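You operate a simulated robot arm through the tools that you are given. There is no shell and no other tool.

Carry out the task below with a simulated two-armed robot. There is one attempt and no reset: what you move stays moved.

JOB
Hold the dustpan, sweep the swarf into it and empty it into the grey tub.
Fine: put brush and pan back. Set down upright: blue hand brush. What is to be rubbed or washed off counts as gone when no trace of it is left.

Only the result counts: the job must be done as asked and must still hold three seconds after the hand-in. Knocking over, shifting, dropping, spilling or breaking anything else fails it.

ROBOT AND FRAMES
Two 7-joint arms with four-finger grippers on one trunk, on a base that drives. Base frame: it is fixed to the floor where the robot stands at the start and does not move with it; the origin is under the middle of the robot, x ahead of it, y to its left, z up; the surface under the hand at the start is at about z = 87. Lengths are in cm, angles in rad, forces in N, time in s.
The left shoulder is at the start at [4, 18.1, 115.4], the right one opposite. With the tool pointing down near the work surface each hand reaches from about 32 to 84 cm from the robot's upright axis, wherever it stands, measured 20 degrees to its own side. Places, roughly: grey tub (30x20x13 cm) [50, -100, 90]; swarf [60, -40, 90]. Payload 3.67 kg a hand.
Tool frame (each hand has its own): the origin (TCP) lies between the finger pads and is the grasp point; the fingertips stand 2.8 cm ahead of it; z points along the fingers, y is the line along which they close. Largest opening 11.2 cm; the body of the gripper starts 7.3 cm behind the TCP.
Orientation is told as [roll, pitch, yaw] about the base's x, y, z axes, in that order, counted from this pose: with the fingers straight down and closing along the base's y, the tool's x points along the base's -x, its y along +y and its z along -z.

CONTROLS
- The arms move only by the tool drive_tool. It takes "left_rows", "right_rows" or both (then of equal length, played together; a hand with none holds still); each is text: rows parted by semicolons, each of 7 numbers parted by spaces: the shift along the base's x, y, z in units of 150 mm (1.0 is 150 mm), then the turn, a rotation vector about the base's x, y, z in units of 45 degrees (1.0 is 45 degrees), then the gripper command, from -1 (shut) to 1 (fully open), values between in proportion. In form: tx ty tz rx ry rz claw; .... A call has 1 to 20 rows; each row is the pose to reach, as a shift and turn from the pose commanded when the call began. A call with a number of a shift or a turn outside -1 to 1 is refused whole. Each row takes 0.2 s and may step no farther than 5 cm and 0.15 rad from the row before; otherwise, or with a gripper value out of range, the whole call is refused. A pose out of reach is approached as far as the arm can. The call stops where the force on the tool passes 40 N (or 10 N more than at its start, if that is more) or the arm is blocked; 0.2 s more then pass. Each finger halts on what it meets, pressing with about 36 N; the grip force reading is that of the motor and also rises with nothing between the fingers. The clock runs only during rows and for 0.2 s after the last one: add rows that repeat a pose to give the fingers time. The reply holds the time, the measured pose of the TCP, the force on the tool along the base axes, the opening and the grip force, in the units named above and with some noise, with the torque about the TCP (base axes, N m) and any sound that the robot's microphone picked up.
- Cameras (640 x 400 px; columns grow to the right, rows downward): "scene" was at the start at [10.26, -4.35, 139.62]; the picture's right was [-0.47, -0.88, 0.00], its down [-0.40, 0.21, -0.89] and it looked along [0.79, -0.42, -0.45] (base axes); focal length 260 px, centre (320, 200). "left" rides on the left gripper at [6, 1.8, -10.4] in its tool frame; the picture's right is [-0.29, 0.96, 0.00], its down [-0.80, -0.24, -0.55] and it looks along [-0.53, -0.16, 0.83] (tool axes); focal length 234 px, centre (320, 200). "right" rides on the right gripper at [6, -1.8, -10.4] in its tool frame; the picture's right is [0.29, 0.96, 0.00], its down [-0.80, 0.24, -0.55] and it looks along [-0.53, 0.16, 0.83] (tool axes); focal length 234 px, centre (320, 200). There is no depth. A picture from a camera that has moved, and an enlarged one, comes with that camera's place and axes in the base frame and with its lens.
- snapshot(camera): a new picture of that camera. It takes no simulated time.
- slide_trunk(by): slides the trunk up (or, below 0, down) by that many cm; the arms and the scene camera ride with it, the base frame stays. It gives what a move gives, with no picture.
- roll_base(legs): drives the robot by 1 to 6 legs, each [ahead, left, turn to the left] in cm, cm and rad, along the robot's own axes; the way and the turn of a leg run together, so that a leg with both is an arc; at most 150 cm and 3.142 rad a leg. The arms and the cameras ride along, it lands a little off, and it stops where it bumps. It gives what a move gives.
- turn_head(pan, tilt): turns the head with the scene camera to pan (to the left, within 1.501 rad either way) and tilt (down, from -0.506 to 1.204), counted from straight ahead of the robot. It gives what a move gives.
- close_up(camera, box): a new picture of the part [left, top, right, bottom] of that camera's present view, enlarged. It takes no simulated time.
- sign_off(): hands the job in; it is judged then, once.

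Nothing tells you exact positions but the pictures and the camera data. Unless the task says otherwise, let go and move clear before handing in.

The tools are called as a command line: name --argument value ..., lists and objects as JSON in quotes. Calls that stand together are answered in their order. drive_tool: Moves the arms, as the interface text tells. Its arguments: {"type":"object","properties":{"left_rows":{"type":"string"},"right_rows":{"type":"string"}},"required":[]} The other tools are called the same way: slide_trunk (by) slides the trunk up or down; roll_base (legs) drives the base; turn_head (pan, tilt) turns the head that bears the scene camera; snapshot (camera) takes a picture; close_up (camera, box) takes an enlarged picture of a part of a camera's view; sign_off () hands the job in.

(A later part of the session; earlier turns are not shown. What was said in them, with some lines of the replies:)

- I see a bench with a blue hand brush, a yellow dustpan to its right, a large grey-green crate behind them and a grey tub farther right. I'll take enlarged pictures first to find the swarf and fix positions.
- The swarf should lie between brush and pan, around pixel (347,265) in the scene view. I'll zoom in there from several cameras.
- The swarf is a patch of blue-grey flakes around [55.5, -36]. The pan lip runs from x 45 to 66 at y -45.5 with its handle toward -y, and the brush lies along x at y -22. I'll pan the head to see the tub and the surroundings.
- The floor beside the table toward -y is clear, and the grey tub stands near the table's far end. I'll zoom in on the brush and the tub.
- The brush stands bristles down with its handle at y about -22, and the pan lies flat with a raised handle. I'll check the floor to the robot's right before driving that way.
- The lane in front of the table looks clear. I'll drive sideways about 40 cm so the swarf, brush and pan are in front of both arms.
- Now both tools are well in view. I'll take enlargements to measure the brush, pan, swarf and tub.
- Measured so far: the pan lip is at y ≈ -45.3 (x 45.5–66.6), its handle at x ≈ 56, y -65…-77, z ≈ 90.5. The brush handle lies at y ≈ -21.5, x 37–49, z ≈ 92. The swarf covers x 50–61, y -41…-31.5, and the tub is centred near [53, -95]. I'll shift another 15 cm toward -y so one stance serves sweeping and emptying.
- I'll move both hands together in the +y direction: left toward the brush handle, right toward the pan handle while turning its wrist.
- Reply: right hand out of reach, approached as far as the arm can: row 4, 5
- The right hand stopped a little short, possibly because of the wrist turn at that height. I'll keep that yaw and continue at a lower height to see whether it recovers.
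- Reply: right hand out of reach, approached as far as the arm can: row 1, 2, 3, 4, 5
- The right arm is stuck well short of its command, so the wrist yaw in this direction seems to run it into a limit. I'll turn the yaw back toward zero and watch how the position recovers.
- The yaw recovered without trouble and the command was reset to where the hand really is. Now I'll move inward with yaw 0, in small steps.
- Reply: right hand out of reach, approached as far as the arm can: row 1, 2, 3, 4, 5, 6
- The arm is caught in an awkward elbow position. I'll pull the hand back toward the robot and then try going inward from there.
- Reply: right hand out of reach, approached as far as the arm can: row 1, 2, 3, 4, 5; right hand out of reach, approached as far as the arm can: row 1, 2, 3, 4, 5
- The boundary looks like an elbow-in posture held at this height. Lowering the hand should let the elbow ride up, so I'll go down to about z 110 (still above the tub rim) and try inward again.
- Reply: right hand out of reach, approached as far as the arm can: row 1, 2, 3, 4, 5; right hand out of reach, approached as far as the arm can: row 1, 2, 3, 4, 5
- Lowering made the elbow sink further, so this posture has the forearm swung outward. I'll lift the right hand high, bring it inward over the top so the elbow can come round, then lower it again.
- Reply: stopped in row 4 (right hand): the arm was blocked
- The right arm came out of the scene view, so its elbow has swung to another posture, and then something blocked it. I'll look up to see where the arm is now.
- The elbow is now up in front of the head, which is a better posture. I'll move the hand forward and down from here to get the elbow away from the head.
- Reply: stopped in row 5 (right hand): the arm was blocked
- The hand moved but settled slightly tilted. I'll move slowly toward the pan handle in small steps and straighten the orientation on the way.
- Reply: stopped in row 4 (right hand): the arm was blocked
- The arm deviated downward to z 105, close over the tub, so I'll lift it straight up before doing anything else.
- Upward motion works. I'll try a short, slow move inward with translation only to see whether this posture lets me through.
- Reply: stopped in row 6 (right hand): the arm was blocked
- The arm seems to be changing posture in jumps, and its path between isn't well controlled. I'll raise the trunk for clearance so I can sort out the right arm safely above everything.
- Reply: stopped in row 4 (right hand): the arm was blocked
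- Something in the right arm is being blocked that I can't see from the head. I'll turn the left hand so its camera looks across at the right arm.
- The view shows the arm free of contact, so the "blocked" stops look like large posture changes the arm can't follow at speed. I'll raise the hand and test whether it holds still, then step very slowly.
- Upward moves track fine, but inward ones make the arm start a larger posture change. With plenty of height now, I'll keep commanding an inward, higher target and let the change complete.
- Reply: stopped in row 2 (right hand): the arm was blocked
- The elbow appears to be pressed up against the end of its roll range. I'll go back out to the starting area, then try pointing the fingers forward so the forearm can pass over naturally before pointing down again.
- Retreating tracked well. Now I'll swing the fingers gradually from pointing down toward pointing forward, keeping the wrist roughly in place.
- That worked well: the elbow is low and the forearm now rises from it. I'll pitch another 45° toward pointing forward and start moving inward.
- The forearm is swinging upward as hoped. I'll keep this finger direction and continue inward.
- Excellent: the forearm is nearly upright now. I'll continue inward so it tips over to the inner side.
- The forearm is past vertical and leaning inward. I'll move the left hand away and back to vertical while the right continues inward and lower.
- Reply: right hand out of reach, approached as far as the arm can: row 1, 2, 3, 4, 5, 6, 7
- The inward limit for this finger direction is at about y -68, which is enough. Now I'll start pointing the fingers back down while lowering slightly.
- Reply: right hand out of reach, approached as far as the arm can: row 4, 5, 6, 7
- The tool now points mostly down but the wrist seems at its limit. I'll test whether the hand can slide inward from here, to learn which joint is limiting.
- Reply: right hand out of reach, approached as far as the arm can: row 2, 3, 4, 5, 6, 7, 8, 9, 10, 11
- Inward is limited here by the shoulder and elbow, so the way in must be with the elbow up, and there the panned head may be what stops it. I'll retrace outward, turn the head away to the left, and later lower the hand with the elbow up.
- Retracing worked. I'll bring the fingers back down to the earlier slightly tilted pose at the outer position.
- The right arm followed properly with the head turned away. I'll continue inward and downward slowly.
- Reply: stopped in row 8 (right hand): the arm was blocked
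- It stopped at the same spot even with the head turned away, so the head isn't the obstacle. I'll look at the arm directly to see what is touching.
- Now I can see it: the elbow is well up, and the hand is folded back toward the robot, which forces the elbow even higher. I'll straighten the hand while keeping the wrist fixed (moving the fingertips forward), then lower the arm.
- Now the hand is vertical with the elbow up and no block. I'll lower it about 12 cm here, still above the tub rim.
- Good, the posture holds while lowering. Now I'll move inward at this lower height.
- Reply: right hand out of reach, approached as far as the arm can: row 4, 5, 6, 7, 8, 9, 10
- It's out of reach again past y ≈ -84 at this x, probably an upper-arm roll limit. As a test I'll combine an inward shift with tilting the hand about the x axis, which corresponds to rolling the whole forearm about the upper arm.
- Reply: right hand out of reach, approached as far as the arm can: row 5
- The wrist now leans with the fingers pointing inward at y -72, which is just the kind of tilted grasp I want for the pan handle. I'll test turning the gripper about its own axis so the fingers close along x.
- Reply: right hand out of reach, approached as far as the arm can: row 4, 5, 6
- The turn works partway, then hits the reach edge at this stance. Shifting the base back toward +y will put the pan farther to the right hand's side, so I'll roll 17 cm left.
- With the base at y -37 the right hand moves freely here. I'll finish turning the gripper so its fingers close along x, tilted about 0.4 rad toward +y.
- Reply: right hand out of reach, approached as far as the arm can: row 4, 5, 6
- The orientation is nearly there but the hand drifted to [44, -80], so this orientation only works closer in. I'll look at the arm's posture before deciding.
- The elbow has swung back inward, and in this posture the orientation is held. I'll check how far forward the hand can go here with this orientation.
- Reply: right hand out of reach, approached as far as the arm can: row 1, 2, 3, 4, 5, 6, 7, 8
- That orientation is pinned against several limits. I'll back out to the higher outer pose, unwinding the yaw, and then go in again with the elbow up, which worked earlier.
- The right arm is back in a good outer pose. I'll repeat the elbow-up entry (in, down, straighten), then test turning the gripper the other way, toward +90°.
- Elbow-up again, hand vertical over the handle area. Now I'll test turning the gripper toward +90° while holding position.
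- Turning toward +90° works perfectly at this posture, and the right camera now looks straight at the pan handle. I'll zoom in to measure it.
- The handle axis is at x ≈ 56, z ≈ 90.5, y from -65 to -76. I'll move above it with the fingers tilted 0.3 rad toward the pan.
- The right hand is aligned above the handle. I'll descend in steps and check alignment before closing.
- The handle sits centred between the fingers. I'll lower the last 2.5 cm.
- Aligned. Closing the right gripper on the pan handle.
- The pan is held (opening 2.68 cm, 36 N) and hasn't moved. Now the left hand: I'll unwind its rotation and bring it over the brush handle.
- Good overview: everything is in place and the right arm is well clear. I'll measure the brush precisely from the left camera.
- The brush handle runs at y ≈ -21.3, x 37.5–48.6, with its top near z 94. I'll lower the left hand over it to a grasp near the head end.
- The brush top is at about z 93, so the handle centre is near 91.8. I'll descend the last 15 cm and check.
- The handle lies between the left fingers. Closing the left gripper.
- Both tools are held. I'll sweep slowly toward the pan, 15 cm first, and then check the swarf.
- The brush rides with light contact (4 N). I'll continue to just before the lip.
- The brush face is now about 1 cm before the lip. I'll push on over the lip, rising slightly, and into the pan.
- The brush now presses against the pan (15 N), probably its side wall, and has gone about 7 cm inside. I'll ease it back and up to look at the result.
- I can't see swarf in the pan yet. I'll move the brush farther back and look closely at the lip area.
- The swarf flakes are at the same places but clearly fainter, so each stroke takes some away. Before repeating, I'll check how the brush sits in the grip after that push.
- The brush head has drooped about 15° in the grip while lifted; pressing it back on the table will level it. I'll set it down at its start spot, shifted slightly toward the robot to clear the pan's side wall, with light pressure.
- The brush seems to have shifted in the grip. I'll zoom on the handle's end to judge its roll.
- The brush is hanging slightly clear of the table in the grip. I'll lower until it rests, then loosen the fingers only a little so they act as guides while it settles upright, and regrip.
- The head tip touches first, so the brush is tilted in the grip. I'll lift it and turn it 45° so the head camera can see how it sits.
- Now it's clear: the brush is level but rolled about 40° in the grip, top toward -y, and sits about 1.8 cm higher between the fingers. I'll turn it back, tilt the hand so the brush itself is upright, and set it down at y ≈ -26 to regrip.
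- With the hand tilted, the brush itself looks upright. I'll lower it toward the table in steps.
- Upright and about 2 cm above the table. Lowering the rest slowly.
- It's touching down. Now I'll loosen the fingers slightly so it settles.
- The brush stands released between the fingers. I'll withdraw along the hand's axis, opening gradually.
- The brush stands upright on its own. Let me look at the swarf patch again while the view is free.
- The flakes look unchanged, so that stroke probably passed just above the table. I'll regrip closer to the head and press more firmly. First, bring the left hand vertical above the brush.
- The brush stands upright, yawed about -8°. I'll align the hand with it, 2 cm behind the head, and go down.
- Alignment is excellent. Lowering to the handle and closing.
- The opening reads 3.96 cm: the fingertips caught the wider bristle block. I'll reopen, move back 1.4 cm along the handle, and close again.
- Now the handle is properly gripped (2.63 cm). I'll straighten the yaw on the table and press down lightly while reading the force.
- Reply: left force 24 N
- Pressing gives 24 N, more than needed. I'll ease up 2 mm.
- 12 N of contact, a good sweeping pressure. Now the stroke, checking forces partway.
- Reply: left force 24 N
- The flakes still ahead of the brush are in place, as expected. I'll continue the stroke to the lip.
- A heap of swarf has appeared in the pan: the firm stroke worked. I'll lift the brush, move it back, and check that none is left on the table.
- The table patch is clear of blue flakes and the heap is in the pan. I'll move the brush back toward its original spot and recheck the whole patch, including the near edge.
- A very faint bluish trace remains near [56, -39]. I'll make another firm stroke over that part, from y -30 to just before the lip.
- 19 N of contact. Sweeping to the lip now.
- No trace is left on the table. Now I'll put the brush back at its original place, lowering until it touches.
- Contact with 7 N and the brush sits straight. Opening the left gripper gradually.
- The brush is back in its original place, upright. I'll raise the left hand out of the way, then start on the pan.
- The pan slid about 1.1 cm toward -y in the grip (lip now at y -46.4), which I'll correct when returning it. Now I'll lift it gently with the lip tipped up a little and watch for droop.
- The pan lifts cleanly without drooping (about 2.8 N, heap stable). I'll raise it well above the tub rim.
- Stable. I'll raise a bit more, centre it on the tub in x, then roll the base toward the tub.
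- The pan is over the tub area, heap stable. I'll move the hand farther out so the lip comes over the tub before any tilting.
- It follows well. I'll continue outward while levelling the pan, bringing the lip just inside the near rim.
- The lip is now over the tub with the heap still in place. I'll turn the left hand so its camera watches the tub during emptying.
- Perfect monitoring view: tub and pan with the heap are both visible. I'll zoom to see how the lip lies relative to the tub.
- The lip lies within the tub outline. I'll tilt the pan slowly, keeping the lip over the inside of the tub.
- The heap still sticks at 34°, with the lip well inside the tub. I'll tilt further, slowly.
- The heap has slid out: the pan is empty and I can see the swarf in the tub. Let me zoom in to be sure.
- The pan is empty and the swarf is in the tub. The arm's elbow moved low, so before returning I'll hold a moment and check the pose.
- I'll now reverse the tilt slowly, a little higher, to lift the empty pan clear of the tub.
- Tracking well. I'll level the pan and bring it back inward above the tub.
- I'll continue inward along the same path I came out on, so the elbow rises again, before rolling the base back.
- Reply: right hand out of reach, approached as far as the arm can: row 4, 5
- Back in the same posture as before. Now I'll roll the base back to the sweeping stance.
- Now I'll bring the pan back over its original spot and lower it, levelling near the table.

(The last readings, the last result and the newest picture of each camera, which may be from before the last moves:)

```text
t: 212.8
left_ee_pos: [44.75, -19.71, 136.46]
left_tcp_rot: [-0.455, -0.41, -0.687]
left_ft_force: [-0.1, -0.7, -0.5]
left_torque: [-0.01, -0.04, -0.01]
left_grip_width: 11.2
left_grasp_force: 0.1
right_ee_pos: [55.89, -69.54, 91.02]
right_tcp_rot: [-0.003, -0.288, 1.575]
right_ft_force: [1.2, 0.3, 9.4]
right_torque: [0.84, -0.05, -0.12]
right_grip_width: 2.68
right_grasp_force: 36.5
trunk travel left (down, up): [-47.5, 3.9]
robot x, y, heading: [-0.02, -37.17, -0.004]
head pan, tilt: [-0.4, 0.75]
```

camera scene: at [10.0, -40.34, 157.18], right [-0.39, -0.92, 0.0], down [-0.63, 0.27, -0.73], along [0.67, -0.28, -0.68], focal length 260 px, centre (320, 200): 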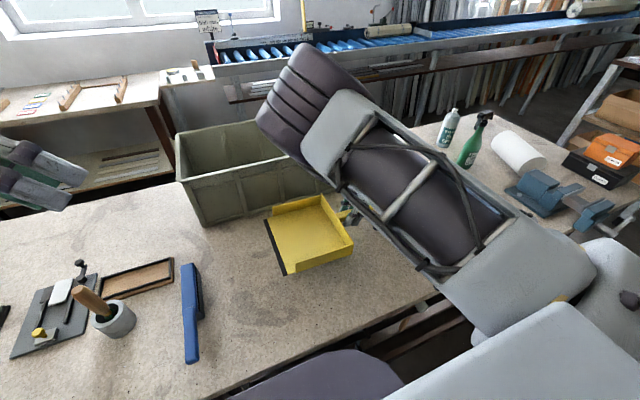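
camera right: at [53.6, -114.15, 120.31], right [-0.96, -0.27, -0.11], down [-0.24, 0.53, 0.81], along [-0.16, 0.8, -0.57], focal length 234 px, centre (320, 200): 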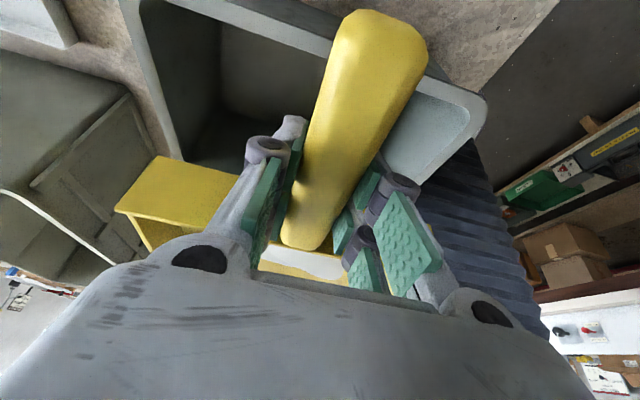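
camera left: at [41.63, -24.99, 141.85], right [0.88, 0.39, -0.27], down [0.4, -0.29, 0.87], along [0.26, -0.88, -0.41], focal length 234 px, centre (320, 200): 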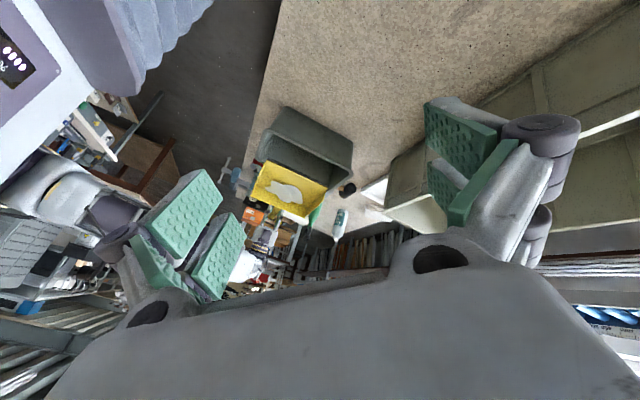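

Contact at 9 N. I'll ease off slightly and verify the pan's position against the original before releasing.

drive_tool --right_rows "0 0 0.004 0 0 0 -1; 0 0 0.006 0 0 0 -1; 0 0 0.006 0 0 0 -1"

turn_head --pan -0.05 --tilt 0.8

close_up --camera "scene" --box '[320, 190, 440, 290]'

```text
t: 213.6
left_ee_pos: [44.63, -19.54, 136.44]
left_tcp_rot: [-0.455, -0.409, -0.686]
left_ft_force: [-0.4, 0.1, -0.9]
left_torque: [-0.03, -0.01, -0.01]
left_grip_width: 11.21
left_grasp_force: 0.1
right_ee_pos: [56.03, -69.62, 90.9]
right_tcp_rot: [-0.004, -0.287, 1.574]
right_ft_force: [3.4, 0.1, 9.4]
right_torque: [0.35, -0.07, -0.12]
right_grip_width: 2.69
right_grasp_force: 36.3
trunk travel left (down, up): [-47.5, 3.9]
robot x, y, heading: [-0.23, -36.81, 0.0]
head pan, tilt: [-0.4, 0.75]
```

```text
t: 214.4
left_ee_pos: [44.73, -19.58, 136.58]
left_tcp_rot: [-0.456, -0.411, -0.687]
left_ft_force: [0.4, 0.2, -0.2]
left_torque: [-0.02, -0.04, 0.0]
left_grip_width: 11.18
left_grasp_force: 0.1
right_ee_pos: [56.01, -69.43, 90.91]
right_tcp_rot: [-0.004, -0.289, 1.575]
right_ft_force: [3.8, 0.3, 9.3]
right_torque: [0.37, -0.07, -0.15]
right_grip_width: 2.69
right_grasp_force: 35.7
trunk travel left (down, up): [-47.5, 3.9]
robot x, y, heading: [0.33, -37.47, -0.004]
head pan, tilt: [-0.051, 0.799]
```

```text
4.00 times, centred on (380, 240) of scene
camera zoom: at [10.31, -37.44, 156.79], right [-0.05, -1.0, 0.0], down [-0.72, 0.04, -0.7], along [0.7, -0.04, -0.72], focal length 1041 px, centre (80, 40)
```

zoom: 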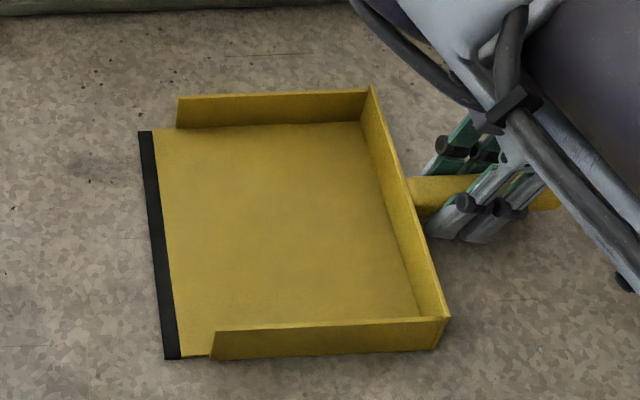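

The lip is back at y -45.4, x 45.5–66.5, matching the original. Opening the right gripper.

drive_tool --right_rows "0 0 0 0 0 0 -0.5; 0 0 0 0 0 0 -0.4; 0 0 0 0 0 0 -0.2; 0 0 0 0 0 0 0.2; 0 0 0 0 0 0 0.6; 0 0 0 0 0 0 1; 0 0 0 0 0 0 1"

close_up --camera "scene" --box '[320, 190, 440, 290]'

snapshot --camera "right"

```text
t: 216.0
left_ee_pos: [44.59, -19.67, 136.42]
left_tcp_rot: [-0.455, -0.411, -0.688]
left_ft_force: [0.3, -0.4, -0.1]
left_torque: [-0.01, -0.01, -0.05]
left_grip_width: 11.21
left_grasp_force: 0.0
right_ee_pos: [56.04, -69.61, 90.96]
right_tcp_rot: [-0.002, -0.289, 1.576]
right_ft_force: [-0.7, -0.5, 0.5]
right_torque: [0.05, 0.0, 0.02]
right_grip_width: 11.21
right_grasp_force: 0.1
trunk travel left (down, up): [-47.5, 3.9]
robot x, y, heading: [-0.16, -37.36, -0.001]
head pan, tilt: [-0.051, 0.799]
```

```text
4.00 times, centred on (380, 240) of scene
camera zoom: at [10.35, -37.48, 156.78], right [-0.05, -1.0, 0.0], down [-0.72, 0.04, -0.7], along [0.7, -0.04, -0.72], focal length 1041 px, centre (80, 40)
```

zoom: 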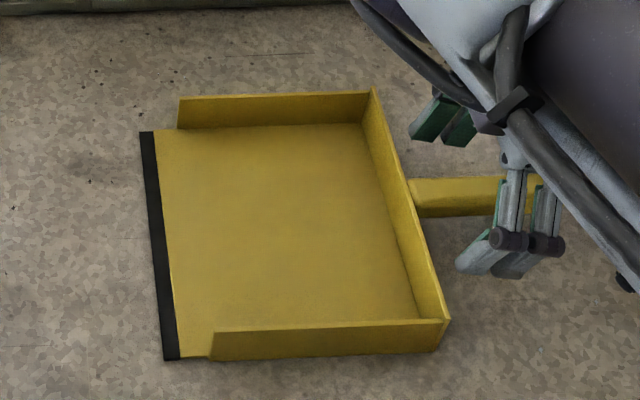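

```text
taken
camera right: at [57.94, -78.31, 99.19], right [-0.96, -0.28, -0.08], down [-0.24, 0.61, 0.76], along [-0.16, 0.75, -0.65], focal length 234 px, centre (320, 200)
```

right: 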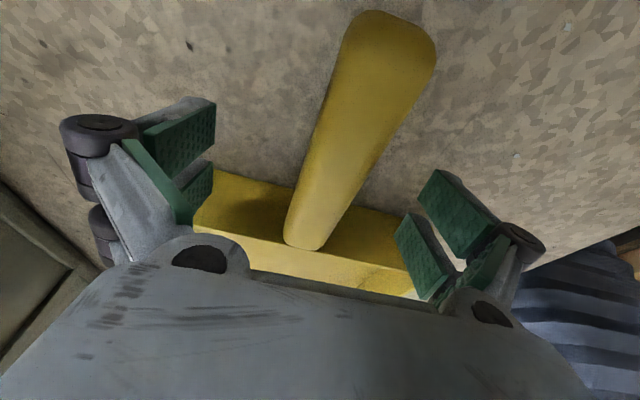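

The pan stands back in place. I'll withdraw the right hand upward along its axis.

drive_tool --right_rows "0 -0.02 0.08 0 0 0 1; 0 -0.05 0.18 0 0 0 1; 0 -0.09 0.32 0 0 0 1; 0 -0.14 0.48 0 0 0 1; 0 -0.19 0.64 0 0 0 1; 0 -0.24 0.82 0 0 0 1; 0 -0.28 1 0 0 0 1"

snapshot --camera "scene"

snapshot --camera "right"

snapshot --camera "left"

```text
t: 217.6
left_ee_pos: [44.59, -19.67, 136.46]
left_tcp_rot: [-0.457, -0.41, -0.689]
left_ft_force: [-0.1, 0.1, 0.7]
left_torque: [-0.03, 0.0, 0.0]
left_grip_width: 11.2
left_grasp_force: 0.1
right_ee_pos: [55.72, -73.66, 105.94]
right_tcp_rot: [-0.002, -0.29, 1.575]
right_ft_force: [0.1, 0.5, -0.5]
right_torque: [0.0, 0.02, 0.02]
right_grip_width: 11.18
right_grasp_force: 0.1
trunk travel left (down, up): [-47.5, 3.9]
robot x, y, heading: [0.06, -37.21, -0.0]
head pan, tilt: [-0.051, 0.799]
```

```text
taken
camera scene: at [10.27, -37.46, 156.79], right [-0.05, -1.0, 0.0], down [-0.72, 0.04, -0.7], along [0.7, -0.04, -0.72], focal length 260 px, centre (320, 200)
```

scene: 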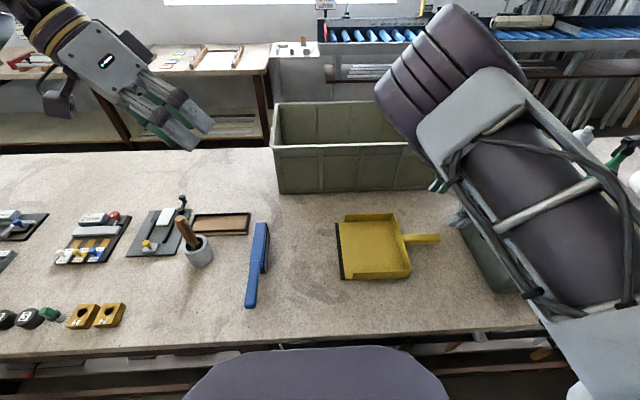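

```text
taken
camera right: at [57.69, -82.43, 114.19], right [-0.96, -0.28, -0.08], down [-0.24, 0.61, 0.76], along [-0.16, 0.75, -0.65], focal length 234 px, centre (320, 200)
```

right: 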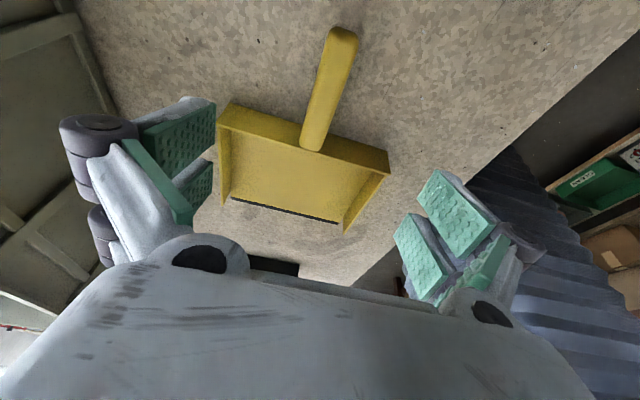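

```text
taken
camera left: at [41.59, -9.14, 141.88], right [0.88, 0.39, -0.27], down [0.4, -0.29, 0.87], along [0.26, -0.87, -0.41], focal length 234 px, centre (320, 200)
```

left: 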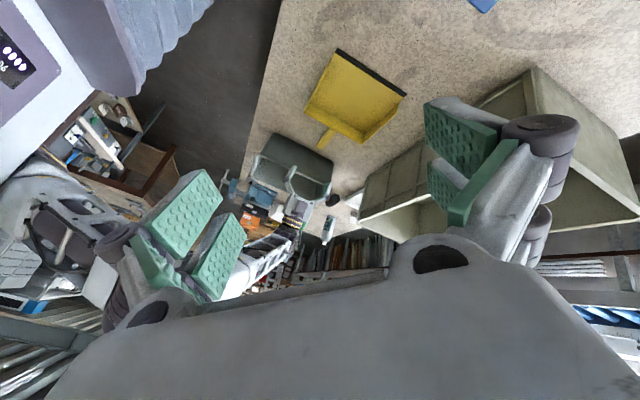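

Pan and brush are both back. I'll check the swept area, brush and pan closely, and move the right hand higher and outward so the tub can be inspected.

close_up --camera "scene" --box '[220, 190, 460, 340]'

drive_tool --right_rows "0 -0.1 0.15 0 0 0 1; -0.05 -0.2 0.3 0 0 0 1; -0.1 -0.3 0.45 0 0 0 1; -0.15 -0.45 0.6 0 0 0 1; -0.2 -0.6 0.75 0 0 0 1; -0.25 -0.75 0.9 0 0 0 1; -0.3 -0.9 1 0 0 0 1"

turn_head --pan -0.75 --tilt 0.65

snapshot --camera "scene"

snapshot --camera "right"

```text
2.67 times, centred on (340, 265) of scene
camera zoom: at [10.27, -37.46, 156.79], right [-0.05, -1.0, 0.0], down [-0.72, 0.04, -0.7], along [0.7, -0.04, -0.72], focal length 694 px, centre (267, 27)
```

zoom: 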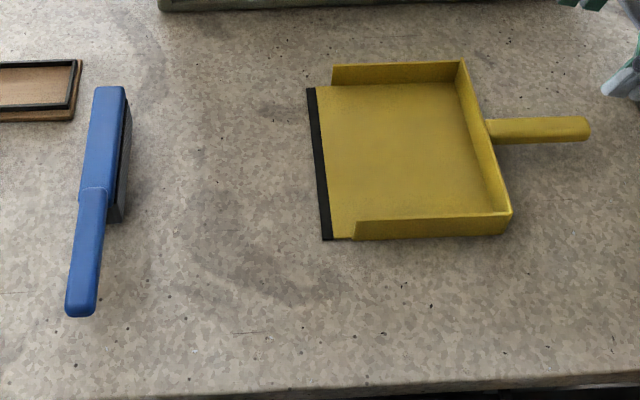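

```text
t: 219.2
left_ee_pos: [44.68, -19.7, 136.46]
left_tcp_rot: [-0.453, -0.409, -0.688]
left_ft_force: [-0.3, -0.6, 0.0]
left_torque: [0.0, 0.03, 0.0]
left_grip_width: 11.2
left_grasp_force: 0.0
right_ee_pos: [51.65, -87.36, 120.92]
right_tcp_rot: [-0.002, -0.289, 1.574]
right_ft_force: [0.0, 0.9, 0.0]
right_torque: [0.03, 0.01, -0.01]
right_grip_width: 11.19
right_grasp_force: 0.0
trunk travel left (down, up): [-47.5, 3.9]
robot x, y, heading: [0.16, -37.08, -0.005]
head pan, tilt: [-0.051, 0.799]
```

```text
t: 220.3
left_ee_pos: [44.71, -19.66, 136.41]
left_tcp_rot: [-0.456, -0.41, -0.689]
left_ft_force: [-0.3, 0.4, -0.5]
left_torque: [-0.04, 0.04, -0.03]
left_grip_width: 11.24
left_grasp_force: 0.0
right_ee_pos: [51.55, -87.15, 120.86]
right_tcp_rot: [-0.003, -0.29, 1.573]
right_ft_force: [0.9, 0.7, -0.4]
right_torque: [-0.01, -0.04, -0.02]
right_grip_width: 11.18
right_grasp_force: 0.0
trunk travel left (down, up): [-47.5, 3.9]
robot x, y, heading: [0.23, -36.86, 0.001]
head pan, tilt: [-0.75, 0.649]
```

```text
taken
camera scene: at [8.65, -43.0, 158.04], right [-0.68, -0.73, 0.0], down [-0.44, 0.41, -0.8], along [0.58, -0.54, -0.6], focal length 260 px, centre (320, 200)
```

scene: 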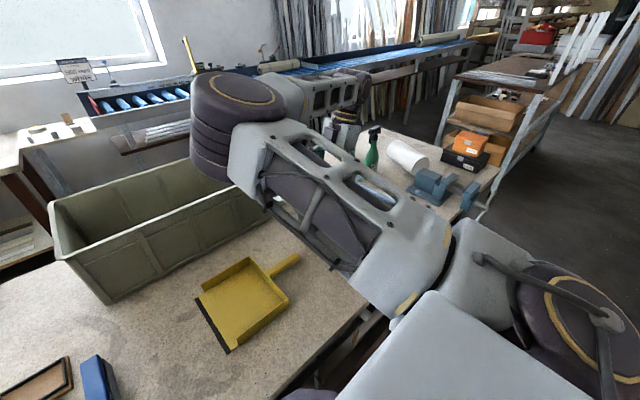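

```text
taken
camera right: at [53.46, -95.96, 129.14], right [-0.96, -0.28, -0.08], down [-0.24, 0.61, 0.76], along [-0.16, 0.75, -0.65], focal length 234 px, centre (320, 200)
```

right: 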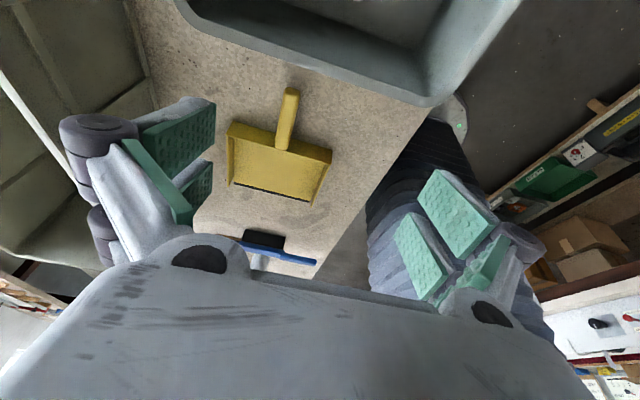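

Everything looks right. I'll move the right hand a little farther out so its camera can look into the tub.

drive_tool --right_rows "0 -0.1 0.05 -0.05 0 0 1; 0 -0.2 0.1 -0.1 0 0 1; 0 -0.3 0.15 -0.15 0 0 1; 0 -0.4 0.2 -0.2 0 0 1; 0 -0.5 0.25 -0.25 0 0 1; 0 -0.6 0.3 -0.3 0 0 1; 0 -0.65 0.35 -0.36 0 0 1"

snapshot --camera "right"

snapshot --camera "scene"

```text
t: 221.9
left_ee_pos: [44.61, -19.59, 136.49]
left_tcp_rot: [-0.455, -0.409, -0.686]
left_ft_force: [0.2, -0.5, 0.2]
left_torque: [-0.02, 0.0, 0.01]
left_grip_width: 11.18
left_grasp_force: 0.0
right_ee_pos: [51.61, -96.95, 126.27]
right_tcp_rot: [-0.001, -0.005, 1.573]
right_ft_force: [0.4, 0.2, -0.7]
right_torque: [-0.02, -0.01, 0.01]
right_grip_width: 11.19
right_grasp_force: 0.0
trunk travel left (down, up): [-47.5, 3.9]
robot x, y, heading: [0.15, -37.09, 0.0]
head pan, tilt: [-0.75, 0.649]
```

```text
taken
camera right: at [53.55, -103.05, 136.59], right [-0.96, -0.29, 0.0], down [-0.24, 0.79, 0.56], along [-0.16, 0.53, -0.83], focal length 234 px, centre (320, 200)
```

right: 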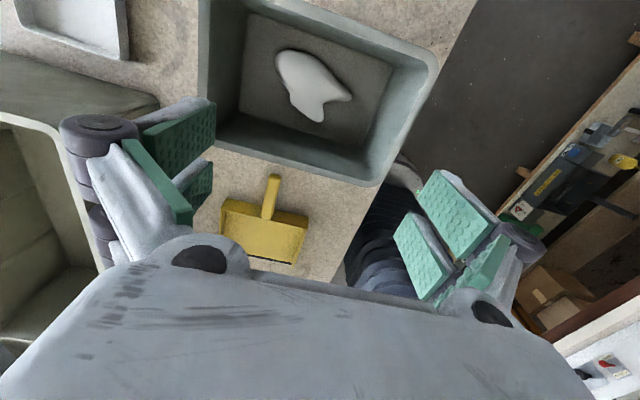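

```text
taken
camera scene: at [8.63, -42.95, 158.05], right [-0.68, -0.73, 0.0], down [-0.44, 0.41, -0.8], along [0.58, -0.54, -0.6], focal length 260 px, centre (320, 200)
```

scene: 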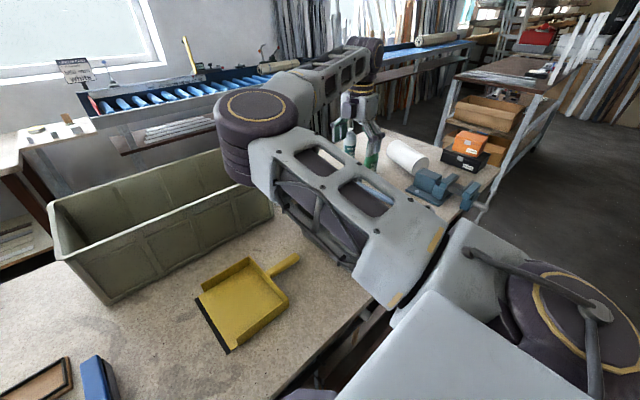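

The swarf lies in the grey tub, and pan and brush are in their original spots. One last check of the swept table area at high zoom.

turn_head --pan -0.05 --tilt 0.8

close_up --camera "scene" --box '[265, 205, 345, 255]'

close_up --camera "scene" --box '[265, 245, 345, 295]'

close_up --camera "scene" --box '[220, 200, 440, 330]'

```text
t: 222.9
left_ee_pos: [44.7, -19.55, 136.52]
left_tcp_rot: [-0.457, -0.41, -0.689]
left_ft_force: [-0.2, -1.0, -0.3]
left_torque: [-0.03, 0.01, 0.01]
left_grip_width: 11.17
left_grasp_force: 0.1
right_ee_pos: [51.62, -97.03, 126.14]
right_tcp_rot: [-0.002, -0.006, 1.573]
right_ft_force: [0.4, 0.0, -0.1]
right_torque: [0.02, -0.01, 0.01]
right_grip_width: 11.22
right_grasp_force: 0.0
trunk travel left (down, up): [-47.5, 3.9]
robot x, y, heading: [-0.19, -37.34, 0.001]
head pan, tilt: [-0.051, 0.799]
```

```text
8.00 times, centred on (305, 230) of scene
camera zoom: at [10.35, -37.5, 156.79], right [-0.05, -1.0, 0.0], down [-0.72, 0.04, -0.7], along [0.7, -0.04, -0.72], focal length 2081 px, centre (440, -40)
```

zoom: 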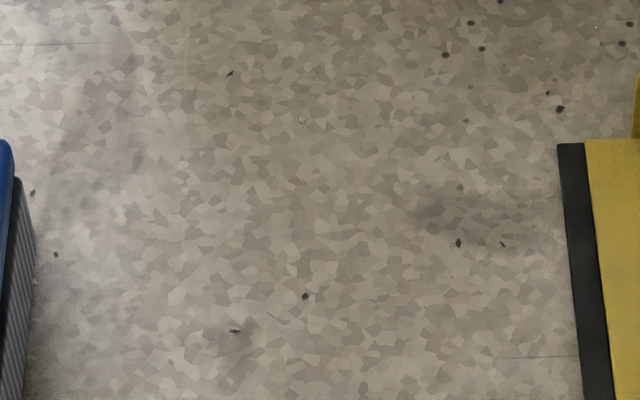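

```text
8.00 times, centred on (305, 270) of scene
camera zoom: at [10.35, -37.5, 156.79], right [-0.05, -1.0, 0.0], down [-0.72, 0.04, -0.7], along [0.7, -0.04, -0.72], focal length 2081 px, centre (440, -360)
```

zoom: 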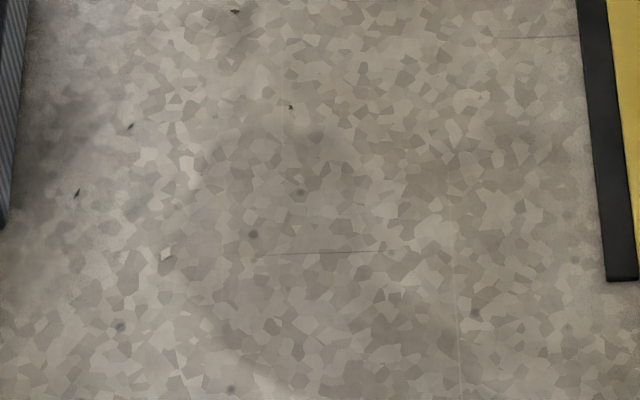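

```text
2.91 times, centred on (330, 265) of scene
camera zoom: at [10.35, -37.5, 156.79], right [-0.05, -1.0, 0.0], down [-0.72, 0.04, -0.7], along [0.7, -0.04, -0.72], focal length 757 px, centre (291, 11)
```

zoom: 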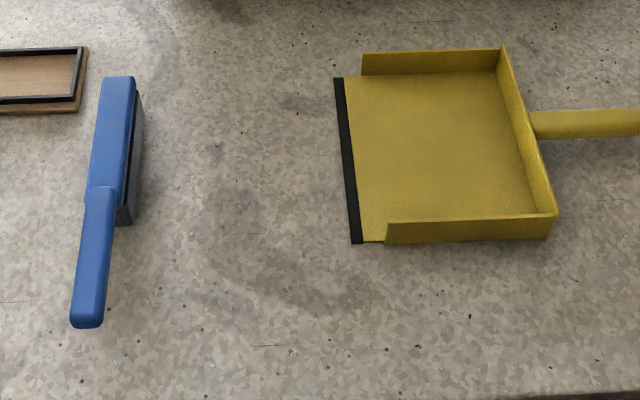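

The swept area shows no trace of swarf. The heap is in the grey tub, the brush stands upright and the pan lies flat, both at their original places, and both hands are open and clear. I'm handing in.

sign_off

```text
The job is handed in.
```

I swept the swarf into the dustpan and emptied it into the grey tub. The job is handed in, but no result has come back yet.

- **Swarf:** it took three strokes. The first passed just above the table and moved nothing. The last left no flakes visible in close-ups of the table. The right-hand camera showed the heap in the tub.
- **Brush:** it is back at its original spot, standing upright on its bristles. It rolled in the grip during the first stroke, so I set it down and regripped it before carrying on.
- **Pan:** it is empty and flat at its original spot. It slid about 1 cm in the grip while I was sweeping, and I corrected for that when putting it back.
- **Everything else:** I saw nothing else knocked over or moved in the views I checked.

Both hands were open and clear when I handed in.
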